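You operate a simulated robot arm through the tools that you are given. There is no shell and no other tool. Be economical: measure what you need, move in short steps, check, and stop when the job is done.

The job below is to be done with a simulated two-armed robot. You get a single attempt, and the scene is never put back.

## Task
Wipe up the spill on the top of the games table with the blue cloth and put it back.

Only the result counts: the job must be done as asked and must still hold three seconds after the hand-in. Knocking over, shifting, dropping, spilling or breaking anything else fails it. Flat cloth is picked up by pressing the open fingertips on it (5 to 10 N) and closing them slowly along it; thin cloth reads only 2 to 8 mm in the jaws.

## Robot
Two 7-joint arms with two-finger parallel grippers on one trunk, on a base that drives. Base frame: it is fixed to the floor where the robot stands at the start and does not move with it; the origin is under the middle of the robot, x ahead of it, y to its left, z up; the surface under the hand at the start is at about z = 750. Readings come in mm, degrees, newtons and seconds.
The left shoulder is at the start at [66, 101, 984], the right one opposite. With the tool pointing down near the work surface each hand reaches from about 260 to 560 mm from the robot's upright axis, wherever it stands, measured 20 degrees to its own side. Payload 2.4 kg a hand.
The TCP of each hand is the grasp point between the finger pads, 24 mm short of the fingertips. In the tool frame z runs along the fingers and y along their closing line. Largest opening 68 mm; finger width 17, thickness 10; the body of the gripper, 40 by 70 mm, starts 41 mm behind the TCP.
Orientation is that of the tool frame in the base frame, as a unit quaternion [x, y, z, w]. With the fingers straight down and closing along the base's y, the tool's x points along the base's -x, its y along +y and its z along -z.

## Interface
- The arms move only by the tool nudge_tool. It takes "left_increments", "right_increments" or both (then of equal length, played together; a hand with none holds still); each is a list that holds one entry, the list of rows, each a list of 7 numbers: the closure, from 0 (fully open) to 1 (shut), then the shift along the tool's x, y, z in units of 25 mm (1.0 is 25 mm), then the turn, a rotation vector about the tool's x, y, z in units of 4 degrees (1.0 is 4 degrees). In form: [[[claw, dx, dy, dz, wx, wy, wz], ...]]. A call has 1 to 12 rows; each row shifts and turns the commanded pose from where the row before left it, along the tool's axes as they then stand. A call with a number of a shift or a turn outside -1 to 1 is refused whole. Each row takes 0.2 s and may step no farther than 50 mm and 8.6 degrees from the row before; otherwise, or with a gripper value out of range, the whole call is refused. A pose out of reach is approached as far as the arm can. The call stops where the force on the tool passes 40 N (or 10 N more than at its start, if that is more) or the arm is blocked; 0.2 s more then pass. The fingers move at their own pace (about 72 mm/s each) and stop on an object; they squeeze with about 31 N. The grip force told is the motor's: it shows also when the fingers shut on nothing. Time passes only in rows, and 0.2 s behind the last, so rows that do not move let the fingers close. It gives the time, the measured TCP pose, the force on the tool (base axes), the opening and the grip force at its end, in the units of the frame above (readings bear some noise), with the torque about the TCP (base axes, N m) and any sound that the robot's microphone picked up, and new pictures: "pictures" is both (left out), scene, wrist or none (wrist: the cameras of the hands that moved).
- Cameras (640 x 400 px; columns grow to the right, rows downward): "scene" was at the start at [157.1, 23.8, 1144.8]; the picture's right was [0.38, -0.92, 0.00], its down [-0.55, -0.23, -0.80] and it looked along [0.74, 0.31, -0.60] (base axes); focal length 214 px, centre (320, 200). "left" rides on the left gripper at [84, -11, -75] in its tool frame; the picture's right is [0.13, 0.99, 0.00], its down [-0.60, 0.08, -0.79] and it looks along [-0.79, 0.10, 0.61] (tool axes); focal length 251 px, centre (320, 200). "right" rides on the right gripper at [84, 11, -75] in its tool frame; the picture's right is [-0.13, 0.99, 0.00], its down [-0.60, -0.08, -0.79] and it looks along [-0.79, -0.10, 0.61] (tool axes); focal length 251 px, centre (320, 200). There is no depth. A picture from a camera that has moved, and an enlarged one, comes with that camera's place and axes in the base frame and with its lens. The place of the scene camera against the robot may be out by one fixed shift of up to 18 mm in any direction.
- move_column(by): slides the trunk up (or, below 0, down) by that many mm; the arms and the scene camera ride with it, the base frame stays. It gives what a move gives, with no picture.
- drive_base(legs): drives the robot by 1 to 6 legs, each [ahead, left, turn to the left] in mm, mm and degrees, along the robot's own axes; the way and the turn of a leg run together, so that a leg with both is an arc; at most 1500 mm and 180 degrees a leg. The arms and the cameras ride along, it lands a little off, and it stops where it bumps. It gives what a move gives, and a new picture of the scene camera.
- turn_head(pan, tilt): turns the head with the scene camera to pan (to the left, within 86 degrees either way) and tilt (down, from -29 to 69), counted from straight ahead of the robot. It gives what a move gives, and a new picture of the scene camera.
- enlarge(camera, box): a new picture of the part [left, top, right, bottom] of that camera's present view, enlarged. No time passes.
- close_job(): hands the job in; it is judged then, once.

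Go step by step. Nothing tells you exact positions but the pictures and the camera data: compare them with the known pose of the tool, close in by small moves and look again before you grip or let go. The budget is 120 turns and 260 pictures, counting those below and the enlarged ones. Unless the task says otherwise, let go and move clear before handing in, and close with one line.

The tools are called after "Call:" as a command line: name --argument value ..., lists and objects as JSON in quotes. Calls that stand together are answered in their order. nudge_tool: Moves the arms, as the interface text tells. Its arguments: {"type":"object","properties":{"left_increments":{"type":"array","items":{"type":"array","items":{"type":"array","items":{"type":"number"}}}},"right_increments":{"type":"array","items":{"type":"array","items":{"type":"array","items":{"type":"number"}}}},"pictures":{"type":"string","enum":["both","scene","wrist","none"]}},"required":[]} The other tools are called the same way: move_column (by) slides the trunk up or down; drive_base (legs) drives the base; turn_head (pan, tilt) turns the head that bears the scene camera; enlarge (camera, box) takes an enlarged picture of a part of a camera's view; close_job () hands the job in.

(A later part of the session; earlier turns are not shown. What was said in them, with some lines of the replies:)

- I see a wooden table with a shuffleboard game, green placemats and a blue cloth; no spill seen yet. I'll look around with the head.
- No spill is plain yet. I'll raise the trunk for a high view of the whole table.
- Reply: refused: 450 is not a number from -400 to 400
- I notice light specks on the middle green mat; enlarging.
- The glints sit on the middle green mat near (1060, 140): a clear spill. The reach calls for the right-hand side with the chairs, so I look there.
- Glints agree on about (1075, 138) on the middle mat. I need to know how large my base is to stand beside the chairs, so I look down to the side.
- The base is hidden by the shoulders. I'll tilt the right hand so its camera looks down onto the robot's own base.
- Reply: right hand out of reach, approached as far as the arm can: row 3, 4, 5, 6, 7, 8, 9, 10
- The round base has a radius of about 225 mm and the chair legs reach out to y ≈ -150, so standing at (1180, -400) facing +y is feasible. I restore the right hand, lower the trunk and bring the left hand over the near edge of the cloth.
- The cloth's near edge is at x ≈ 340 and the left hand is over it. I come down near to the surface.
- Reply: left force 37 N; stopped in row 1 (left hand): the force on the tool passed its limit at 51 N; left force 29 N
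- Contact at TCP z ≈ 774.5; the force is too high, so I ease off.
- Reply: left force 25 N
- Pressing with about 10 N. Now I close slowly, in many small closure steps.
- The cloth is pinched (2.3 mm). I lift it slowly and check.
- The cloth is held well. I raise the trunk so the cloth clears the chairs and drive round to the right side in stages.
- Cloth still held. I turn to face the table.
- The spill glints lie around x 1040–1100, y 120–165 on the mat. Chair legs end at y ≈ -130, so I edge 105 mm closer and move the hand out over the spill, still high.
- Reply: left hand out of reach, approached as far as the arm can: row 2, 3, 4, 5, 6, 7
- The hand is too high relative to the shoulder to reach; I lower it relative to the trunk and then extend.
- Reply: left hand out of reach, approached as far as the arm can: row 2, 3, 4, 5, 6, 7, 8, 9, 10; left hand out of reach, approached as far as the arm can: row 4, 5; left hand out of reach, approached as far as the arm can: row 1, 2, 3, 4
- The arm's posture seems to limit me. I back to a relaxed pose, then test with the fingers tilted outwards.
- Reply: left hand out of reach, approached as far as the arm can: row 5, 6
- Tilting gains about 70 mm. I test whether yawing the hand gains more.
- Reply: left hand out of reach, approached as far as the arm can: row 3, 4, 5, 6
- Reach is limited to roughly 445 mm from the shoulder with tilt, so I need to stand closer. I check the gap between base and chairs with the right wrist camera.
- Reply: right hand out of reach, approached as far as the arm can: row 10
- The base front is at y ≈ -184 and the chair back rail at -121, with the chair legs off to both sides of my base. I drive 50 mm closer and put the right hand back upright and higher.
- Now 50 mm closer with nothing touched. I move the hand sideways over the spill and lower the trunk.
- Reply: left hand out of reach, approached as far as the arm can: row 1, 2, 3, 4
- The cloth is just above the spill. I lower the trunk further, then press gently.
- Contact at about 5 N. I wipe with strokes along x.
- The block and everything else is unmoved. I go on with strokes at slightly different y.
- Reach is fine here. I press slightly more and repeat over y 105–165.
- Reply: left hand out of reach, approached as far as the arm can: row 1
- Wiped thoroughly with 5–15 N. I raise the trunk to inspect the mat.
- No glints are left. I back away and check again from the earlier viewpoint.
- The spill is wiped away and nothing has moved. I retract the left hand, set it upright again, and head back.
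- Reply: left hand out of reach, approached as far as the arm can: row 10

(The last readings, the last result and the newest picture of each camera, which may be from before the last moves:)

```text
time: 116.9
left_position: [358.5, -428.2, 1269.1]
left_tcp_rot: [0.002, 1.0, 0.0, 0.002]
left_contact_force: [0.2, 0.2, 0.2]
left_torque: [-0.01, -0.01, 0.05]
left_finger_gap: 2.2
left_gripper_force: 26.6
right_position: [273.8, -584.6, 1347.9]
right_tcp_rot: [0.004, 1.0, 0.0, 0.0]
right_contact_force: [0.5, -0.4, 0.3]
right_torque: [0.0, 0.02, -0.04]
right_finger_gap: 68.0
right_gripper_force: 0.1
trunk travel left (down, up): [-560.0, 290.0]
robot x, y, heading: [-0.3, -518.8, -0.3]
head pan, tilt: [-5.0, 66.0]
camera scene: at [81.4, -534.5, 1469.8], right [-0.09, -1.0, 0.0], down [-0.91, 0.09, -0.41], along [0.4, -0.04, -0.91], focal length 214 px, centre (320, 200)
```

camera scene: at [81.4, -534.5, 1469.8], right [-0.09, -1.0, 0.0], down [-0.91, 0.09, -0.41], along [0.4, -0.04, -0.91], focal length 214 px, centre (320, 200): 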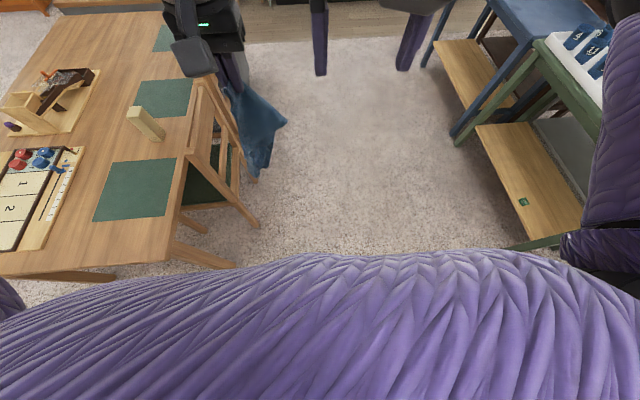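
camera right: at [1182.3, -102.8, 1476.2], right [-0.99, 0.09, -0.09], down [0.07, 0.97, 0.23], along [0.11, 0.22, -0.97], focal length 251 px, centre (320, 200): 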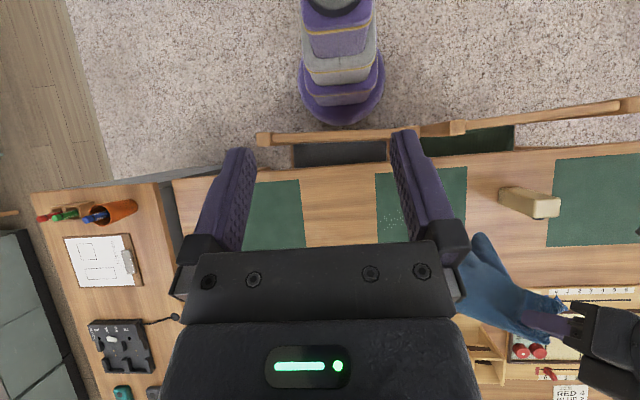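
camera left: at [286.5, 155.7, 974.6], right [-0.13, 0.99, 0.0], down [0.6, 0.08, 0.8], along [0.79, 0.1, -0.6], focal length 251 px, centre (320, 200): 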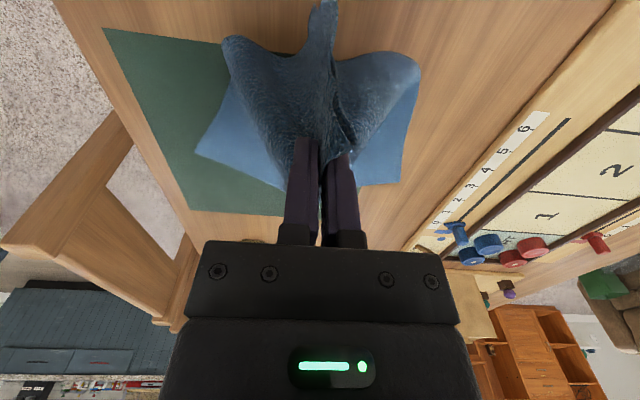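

Next I'll lay the cloth by setting it down near the table's right edge and drawing it leftward, so it spreads over its old place (x 341–626, y 24–310). I drive to y ≈ -80 and set the hand's tilt and reach.

Call:
drive_base --legs '[[0, 438, 0.3]]'

Call:
nudge_tool --left_increments '[[[1, 0, 0, 1, 0, 0, 0], [1, 0, 0, 1, 0, 0, 0], [1, 0, 0, 1, 0, 0, 0], [1, 0, 0, 0.6, 0, -1, 0], [1, 0, 0, 0, 0, -1, 0], [1, 0, 0, 0, 0, -1, 0], [1, 0, 0, 0, 0, -1, 0], [1, 0, 0, 0, 0, -1, 0], [1, 0, 0, 0, 0, -1, 0], [1, 0, 0, 0, 0, -1, 0], [1, 0, 0, 0, 0, 0, 0]]]' --pictures "none"

Call:
nudge_tool --left_increments '[[[1, -0.883, 0.3, 0.469, 0, 0, 0], [1, -0.883, 0.3, 0.469, 0, 0, 0], [1, -0.883, 0.3, 0.469, 0, 0, 0], [1, -0.883, 0.3, 0.469, 0, 0, 0], [1, -0.7, 0, 0.37, 0, 0, 0], [1, 0, 0, 0, 0, 0, 0]]]' --pictures "none"

Call:
turn_head --pan 15 --tilt 50

```text
time: 119.6
left_position: [362.2, 18.3, 1267.3]
left_tcp_rot: [0.003, 1.0, -0.001, 0.001]
left_contact_force: [-0.4, -0.7, -0.7]
left_torque: [-0.01, 0.01, 0.01]
left_finger_gap: 2.1
left_gripper_force: 26.9
right_position: [276.0, -136.2, 1347.9]
right_tcp_rot: [0.003, 1.0, 0.001, 0.0]
right_contact_force: [-0.5, 0.4, 0.0]
right_torque: [-0.02, 0.01, 0.0]
right_finger_gap: 67.7
right_gripper_force: 0.0
trunk travel left (down, up): [-560.0, 290.0]
robot x, y, heading: [2.4, -71.7, -0.4]
head pan, tilt: [-5.0, 66.0]
camera scene: at [84.6, -87.4, 1469.8], right [-0.09, -1.0, 0.0], down [-0.91, 0.09, -0.41], along [0.4, -0.04, -0.91], focal length 214 px, centre (320, 200)
```

scene: 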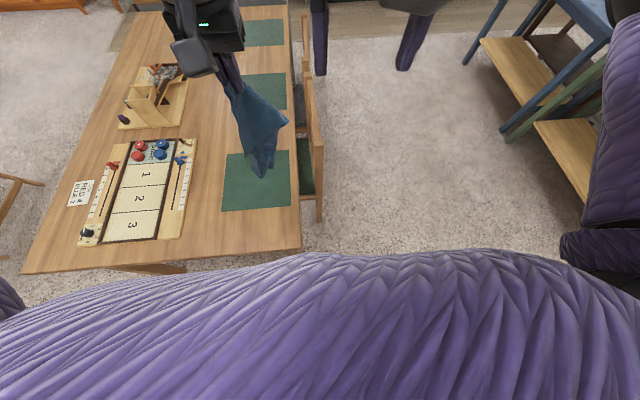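

```text
time: 122.0
left_position: [356.8, 24.9, 1179.5]
left_tcp_rot: [0.003, 0.97, -0.002, 0.243]
left_contact_force: [-0.1, -0.4, 0.3]
left_torque: [0.04, -0.02, 0.03]
left_finger_gap: 2.5
left_gripper_force: 26.3
left hand out of reach, approached as far as the arm can: row 3
right_position: [276.9, -137.0, 1348.8]
right_tcp_rot: [0.003, 1.0, 0.0, -0.001]
right_contact_force: [0.0, -0.3, -1.2]
right_torque: [-0.02, 0.02, 0.0]
right_finger_gap: 68.1
right_gripper_force: 0.0
trunk travel left (down, up): [-560.0, 290.0]
robot x, y, heading: [6.0, -74.8, -0.6]
head pan, tilt: [-5.0, 66.0]
```

```text
time: 123.4
left_position: [467.6, 64.7, 1187.8]
left_tcp_rot: [0.003, 0.97, -0.001, 0.244]
left_contact_force: [0.5, 0.6, 0.4]
left_torque: [0.02, 0.05, 0.06]
left_finger_gap: 2.0
left_gripper_force: 26.0
left hand out of reach, approached as far as the arm can: row 5
right_position: [276.9, -137.6, 1348.9]
right_tcp_rot: [0.004, 1.0, 0.0, 0.0]
right_contact_force: [0.4, -0.1, -0.6]
right_torque: [0.0, -0.03, -0.03]
right_finger_gap: 68.1
right_gripper_force: 0.1
trunk travel left (down, up): [-560.0, 290.0]
robot x, y, heading: [6.9, -71.2, -0.3]
head pan, tilt: [-5.0, 66.0]
```

```text
time: 124.2
left_position: [467.5, 64.2, 1187.1]
left_tcp_rot: [0.004, 0.97, -0.003, 0.243]
left_contact_force: [-0.1, -0.2, 0.2]
left_torque: [0.0, 0.01, 0.03]
left_finger_gap: 2.6
left_gripper_force: 26.4
right_position: [276.7, -137.8, 1348.1]
right_tcp_rot: [0.004, 1.0, 0.0, 0.0]
right_contact_force: [0.1, -0.1, -0.1]
right_torque: [-0.02, 0.01, -0.04]
right_finger_gap: 68.2
right_gripper_force: 0.0
trunk travel left (down, up): [-560.0, 290.0]
robot x, y, heading: [7.3, -72.4, -0.3]
head pan, tilt: [15.0, 50.0]
camera scene: at [100.0, -63.1, 1488.9], right [0.25, -0.97, 0.0], down [-0.74, -0.19, -0.64], along [0.62, 0.16, -0.77], focal length 214 px, centre (320, 200)
```

scene: 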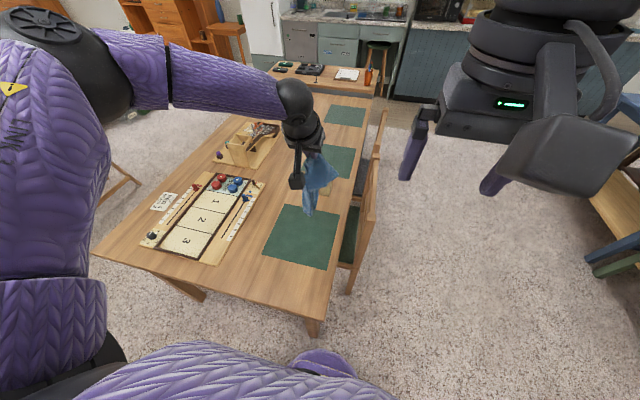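

Call:
drive_base --legs '[[-5, -40, 0.3]]'

Call:
move_column --by -390

Call:
turn_head --pan 20 --tilt 45

```text
time: 125.1
left_position: [462.4, 26.1, 1187.6]
left_tcp_rot: [-0.001, 0.97, 0.001, 0.244]
left_contact_force: [0.2, 0.5, 0.4]
left_torque: [0.01, 0.07, 0.05]
left_finger_gap: 2.5
left_gripper_force: 26.6
right_position: [270.2, -177.7, 1349.2]
right_tcp_rot: [0.001, 1.0, 0.001, 0.001]
right_contact_force: [0.9, -0.8, 0.3]
right_torque: [0.05, 0.03, 0.02]
right_finger_gap: 68.0
right_gripper_force: 0.0
trunk travel left (down, up): [-560.0, 290.0]
robot x, y, heading: [2.0, -115.9, -0.0]
head pan, tilt: [15.0, 50.0]
camera scene: at [94.6, -104.6, 1489.0], right [0.26, -0.97, 0.0], down [-0.74, -0.2, -0.64], along [0.62, 0.17, -0.77], focal length 214 px, centre (320, 200)
```

scene: 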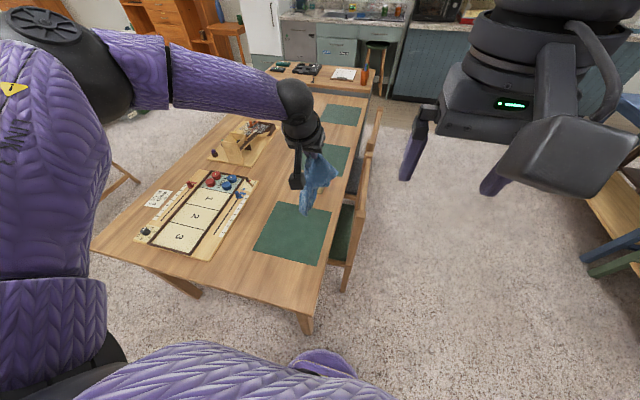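

```text
time: 128.9
left_position: [461.1, 27.3, 798.5]
left_tcp_rot: [0.0, 0.97, 0.0, 0.243]
left_contact_force: [0.0, 0.2, 0.4]
left_torque: [0.02, -0.01, 0.05]
left_finger_gap: 2.5
left_gripper_force: 27.0
right_position: [272.1, -175.7, 957.6]
right_tcp_rot: [0.001, 1.0, 0.0, 0.0]
right_contact_force: [-0.6, 0.1, 0.7]
right_torque: [0.0, 0.02, -0.02]
right_finger_gap: 68.1
right_gripper_force: 0.2
trunk travel left (down, up): [-170.0, 680.0]
robot x, y, heading: [-3.4, -112.7, -0.1]
head pan, tilt: [15.0, 50.0]
```

```text
time: 129.5
left_position: [461.0, 26.1, 797.1]
left_tcp_rot: [0.0, 0.97, -0.001, 0.244]
left_contact_force: [0.3, 0.3, 0.6]
left_torque: [-0.03, 0.0, 0.08]
left_finger_gap: 2.3
left_gripper_force: 26.7
right_position: [271.6, -176.0, 958.1]
right_tcp_rot: [0.0, 1.0, 0.0, 0.001]
right_contact_force: [0.5, -0.2, -0.4]
right_torque: [0.01, 0.01, -0.01]
right_finger_gap: 67.9
right_gripper_force: 0.0
trunk travel left (down, up): [-170.0, 680.0]
robot x, y, heading: [0.7, -111.7, -0.1]
head pan, tilt: [20.0, 45.0]
camera scene: at [161.5, -94.8, 1101.9], right [0.34, -0.94, 0.0], down [-0.67, -0.24, -0.71], along [0.66, 0.24, -0.71], focal length 214 px, centre (320, 200)
```

scene: 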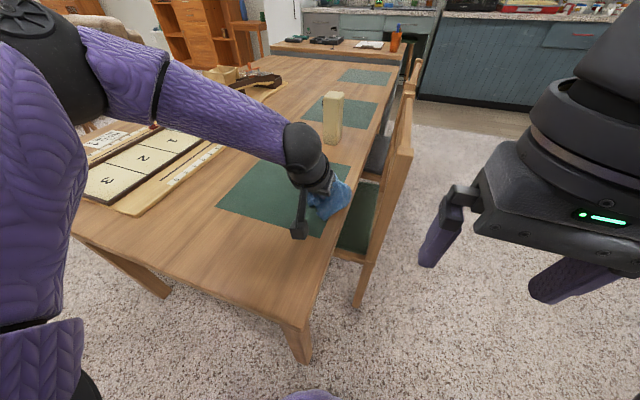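

The cloth is set down by the table's right edge. I draw it leftward by driving the base sideways.

Call:
nudge_tool --left_increments '[[[1, 0.19, 0, 0.35, 0, 0, 0], [1, 0, 0, 0, 0, 0, 0]]]' --pictures "none"

Call:
drive_base --legs '[[0, 120, 0]]'

Call:
drive_base --legs '[[0, 120, 0]]'

```text
time: 130.1
left_position: [461.9, 27.4, 788.9]
left_tcp_rot: [0.0, 0.97, -0.001, 0.244]
left_contact_force: [0.0, -0.2, 0.7]
left_torque: [0.02, 0.01, 0.03]
left_finger_gap: 2.2
left_gripper_force: 26.3
right_position: [272.4, -176.6, 958.2]
right_tcp_rot: [0.0, 1.0, 0.0, 0.001]
right_contact_force: [-0.2, 0.0, 0.4]
right_torque: [0.02, -0.02, 0.02]
right_finger_gap: 68.1
right_gripper_force: 0.1
trunk travel left (down, up): [-170.0, 680.0]
robot x, y, heading: [1.7, -109.4, -0.0]
head pan, tilt: [20.0, 45.0]
```

```text
time: 131.3
left_position: [463.6, 145.9, 788.6]
left_tcp_rot: [0.0, 0.97, 0.0, 0.244]
left_contact_force: [-0.4, -0.3, -0.9]
left_torque: [0.01, 0.0, 0.02]
left_finger_gap: 2.5
left_gripper_force: 26.0
right_position: [272.7, -56.8, 959.1]
right_tcp_rot: [0.0, 1.0, 0.0, -0.001]
right_contact_force: [0.0, 0.2, -0.4]
right_torque: [0.03, -0.03, 0.01]
right_finger_gap: 68.0
right_gripper_force: 0.1
trunk travel left (down, up): [-170.0, 680.0]
robot x, y, heading: [1.2, 4.0, -0.0]
head pan, tilt: [20.0, 45.0]
camera scene: at [161.7, 24.3, 1101.9], right [0.34, -0.94, 0.0], down [-0.67, -0.24, -0.71], along [0.66, 0.24, -0.71], focal length 214 px, centre (320, 200)
```

scene: 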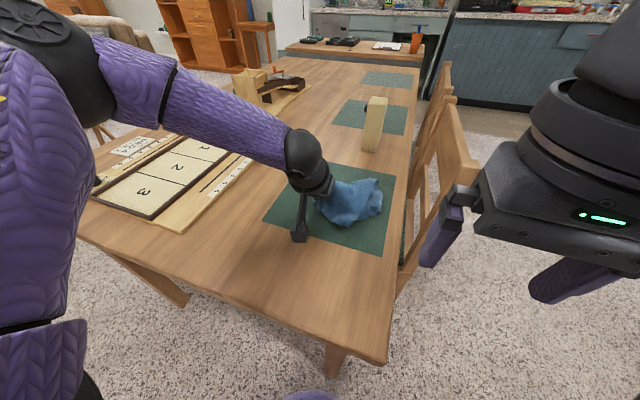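

```text
time: 132.6
left_position: [463.1, 264.2, 789.1]
left_tcp_rot: [0.002, 0.97, -0.001, 0.243]
left_contact_force: [-0.1, 0.0, 0.3]
left_torque: [0.0, 0.01, 0.03]
left_finger_gap: 2.2
left_gripper_force: 25.9
right_position: [271.4, 62.1, 958.5]
right_tcp_rot: [0.002, 1.0, -0.001, -0.001]
right_contact_force: [-0.2, 0.4, -0.5]
right_torque: [0.02, -0.04, 0.0]
right_finger_gap: 68.0
right_gripper_force: 0.1
trunk travel left (down, up): [-170.0, 680.0]
robot x, y, heading: [-1.9, 127.1, -0.1]
head pan, tilt: [20.0, 45.0]
camera scene: at [162.0, 142.7, 1101.9], right [0.34, -0.94, 0.0], down [-0.67, -0.24, -0.71], along [0.67, 0.24, -0.71], focal length 214 px, centre (320, 200)
```

scene: 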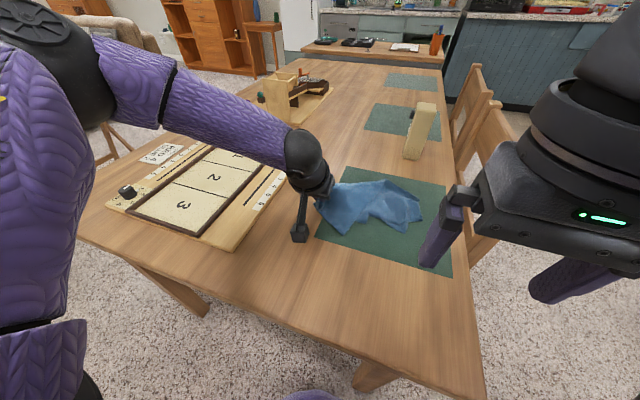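

The cloth has trailed out well. I lower it to the surface, open and rise clear.

Call:
nudge_tool --left_increments '[[[1, 0.17, 0, 0.32, 0, 0, 0], [1, 0, 0, 0, 0, 0, 0], [0.8, 0, 0, 0, 0, 0, 0], [0.6, 0, 0, 0, 0, 0, 0], [0.4, 0, 0, 0, 0, 0, 0], [0.4, 0, 0, 0, 0, 0, 0]]]' --pictures "wrist"

```text
time: 134.0
left_position: [461.8, 263.7, 777.7]
left_tcp_rot: [0.001, 0.97, -0.001, 0.244]
left_contact_force: [0.2, 0.2, -0.8]
left_torque: [-0.01, 0.01, -0.01]
left_finger_gap: 40.6
left_gripper_force: 0.2
right_position: [273.5, 61.3, 957.5]
right_tcp_rot: [0.002, 1.0, 0.001, 0.0]
right_contact_force: [-0.2, 0.2, 0.0]
right_torque: [-0.01, -0.02, -0.01]
right_finger_gap: 68.0
right_gripper_force: 0.0
trunk travel left (down, up): [-170.0, 680.0]
robot x, y, heading: [1.0, 127.8, 0.1]
head pan, tilt: [20.0, 45.0]
camera left: at [352.2, 253.2, 804.7], right [-0.11, 0.99, -0.06], down [0.16, 0.08, 0.98], along [0.98, 0.1, -0.17], focal length 251 px, centre (320, 200)
```

left: 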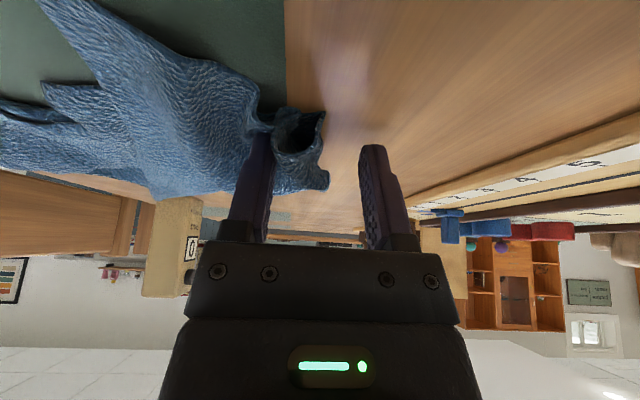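

Released. I withdraw along the fingers, then up.

Call:
nudge_tool --left_increments '[[[0.4, 0, 0, -0.6, 0, 0, 0], [0.4, 0, 0, -1, 0, 0, 0], [0.4, -0.469, 0, -0.883, 0, 0, 0], [0.4, -0.469, 0, -0.883, 0, 0, 0], [0.4, -0.469, 0, -0.883, 0, 0, 0], [0.2, -0.469, 0, -0.883, 0, 0, 0], [0, -0.469, 0, -0.883, 0, 0, 0], [0, 0, 0, 0, 0, 0, 0]]]' --pictures "wrist"

Call:
move_column --by 400

Call:
turn_head --pan -5 --tilt 60

```text
time: 135.8
left_position: [444.7, 264.8, 939.7]
left_tcp_rot: [0.002, 0.97, -0.002, 0.243]
left_contact_force: [-0.5, 0.2, 0.1]
left_torque: [-0.01, -0.03, 0.04]
left_finger_gap: 68.1
left_gripper_force: 0.2
right_position: [272.2, 60.1, 958.0]
right_tcp_rot: [0.002, 1.0, 0.001, -0.001]
right_contact_force: [-0.3, 0.5, 0.0]
right_torque: [0.0, -0.02, -0.02]
right_finger_gap: 68.0
right_gripper_force: 0.0
trunk travel left (down, up): [-170.0, 680.0]
robot x, y, heading: [1.2, 127.2, -0.4]
head pan, tilt: [20.0, 45.0]
camera left: at [333.6, 253.1, 966.2], right [-0.11, 0.99, -0.06], down [0.16, 0.08, 0.98], along [0.98, 0.1, -0.17], focal length 251 px, centre (320, 200)
```

left: 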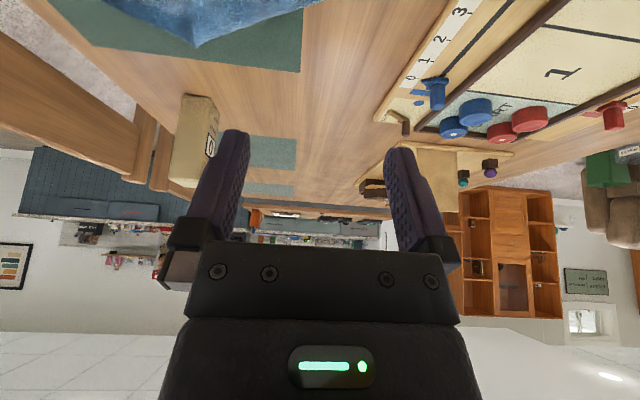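

```text
time: 139.6
left_position: [443.1, 264.2, 1339.1]
left_tcp_rot: [0.001, 0.97, -0.001, 0.243]
left_contact_force: [-0.4, -1.4, 1.1]
left_torque: [0.01, 0.02, 0.01]
left_finger_gap: 68.1
left_gripper_force: 0.0
right_position: [271.7, 61.6, 1359.1]
right_tcp_rot: [0.002, 1.0, 0.0, -0.001]
right_contact_force: [-0.2, -0.8, 0.5]
right_torque: [0.0, 0.0, 0.0]
right_finger_gap: 67.8
right_gripper_force: 0.1
trunk travel left (down, up): [-570.0, 280.0]
robot x, y, heading: [3.2, 122.5, -0.2]
head pan, tilt: [20.0, 45.0]
```

```text
time: 140.5
left_position: [443.5, 266.0, 1337.9]
left_tcp_rot: [0.001, 0.97, -0.001, 0.244]
left_contact_force: [0.1, 0.3, -0.1]
left_torque: [0.0, -0.02, 0.02]
left_finger_gap: 68.0
left_gripper_force: 0.0
right_position: [271.3, 61.2, 1358.4]
right_tcp_rot: [0.002, 1.0, 0.0, -0.001]
right_contact_force: [0.0, 0.0, 0.4]
right_torque: [-0.01, 0.0, -0.01]
right_finger_gap: 68.0
right_gripper_force: 0.0
trunk travel left (down, up): [-570.0, 280.0]
robot x, y, heading: [1.7, 126.1, -0.3]
head pan, tilt: [-5.0, 60.0]
camera scene: at [86.7, 109.4, 1486.5], right [-0.09, -1.0, 0.0], down [-0.86, 0.08, -0.5], along [0.5, -0.04, -0.87], focal length 214 px, centre (320, 200)
```

scene: 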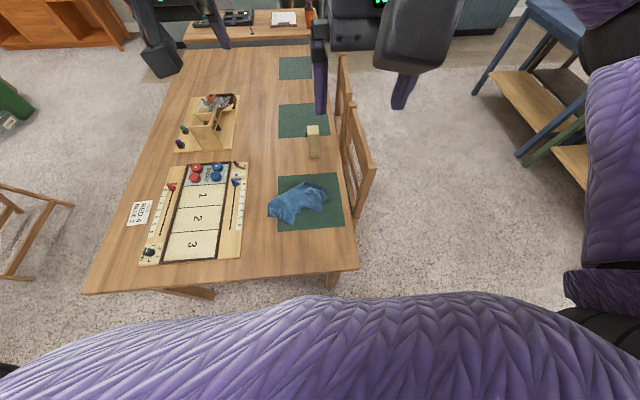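

Call:
enlarge --camera "scene" --box '[240, 160, 370, 240]'

Call:
enlarge --camera "scene" --box '[80, 40, 400, 300]'

```text
4.92 times, centred on (305, 200) of scene
camera zoom: at [86.7, 109.4, 1486.5], right [-0.09, -1.0, 0.0], down [-0.86, 0.08, -0.5], along [0.5, -0.04, -0.87], focal length 1056 px, centre (394, 200)
```

zoom: 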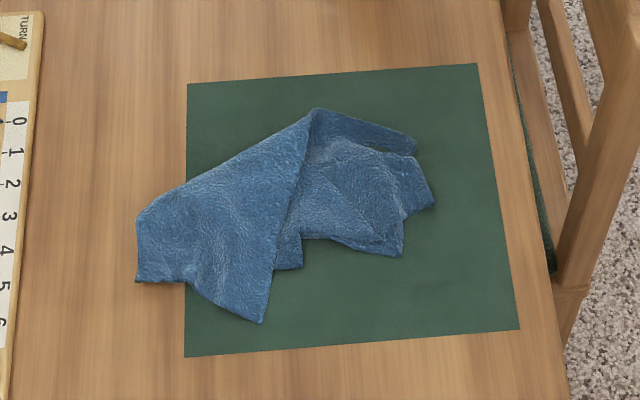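

```text
1.54 times, centred on (240, 170) of scene
camera zoom: at [86.7, 109.4, 1486.5], right [-0.09, -1.0, 0.0], down [-0.86, 0.08, -0.5], along [0.5, -0.04, -0.87], focal length 330 px, centre (443, 246)
```

zoom: 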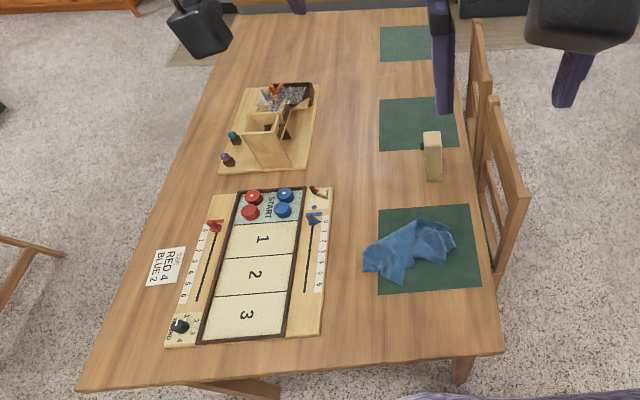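

The cloth lies back on its place over the near mat, its middle about 25 mm from where it was. The spill is gone, nothing else has moved, and both hands are clear.

Call:
close_job

```text
The job is handed in.
```

I wiped up the spill with the blue cloth and put the cloth back on the near mat. Its middle is about 25 mm from where it started, though it lies crumpled rather than spread flat. The pictures show no trace of the spill left and nothing else shifted. Both hands are clear and the job is handed in.
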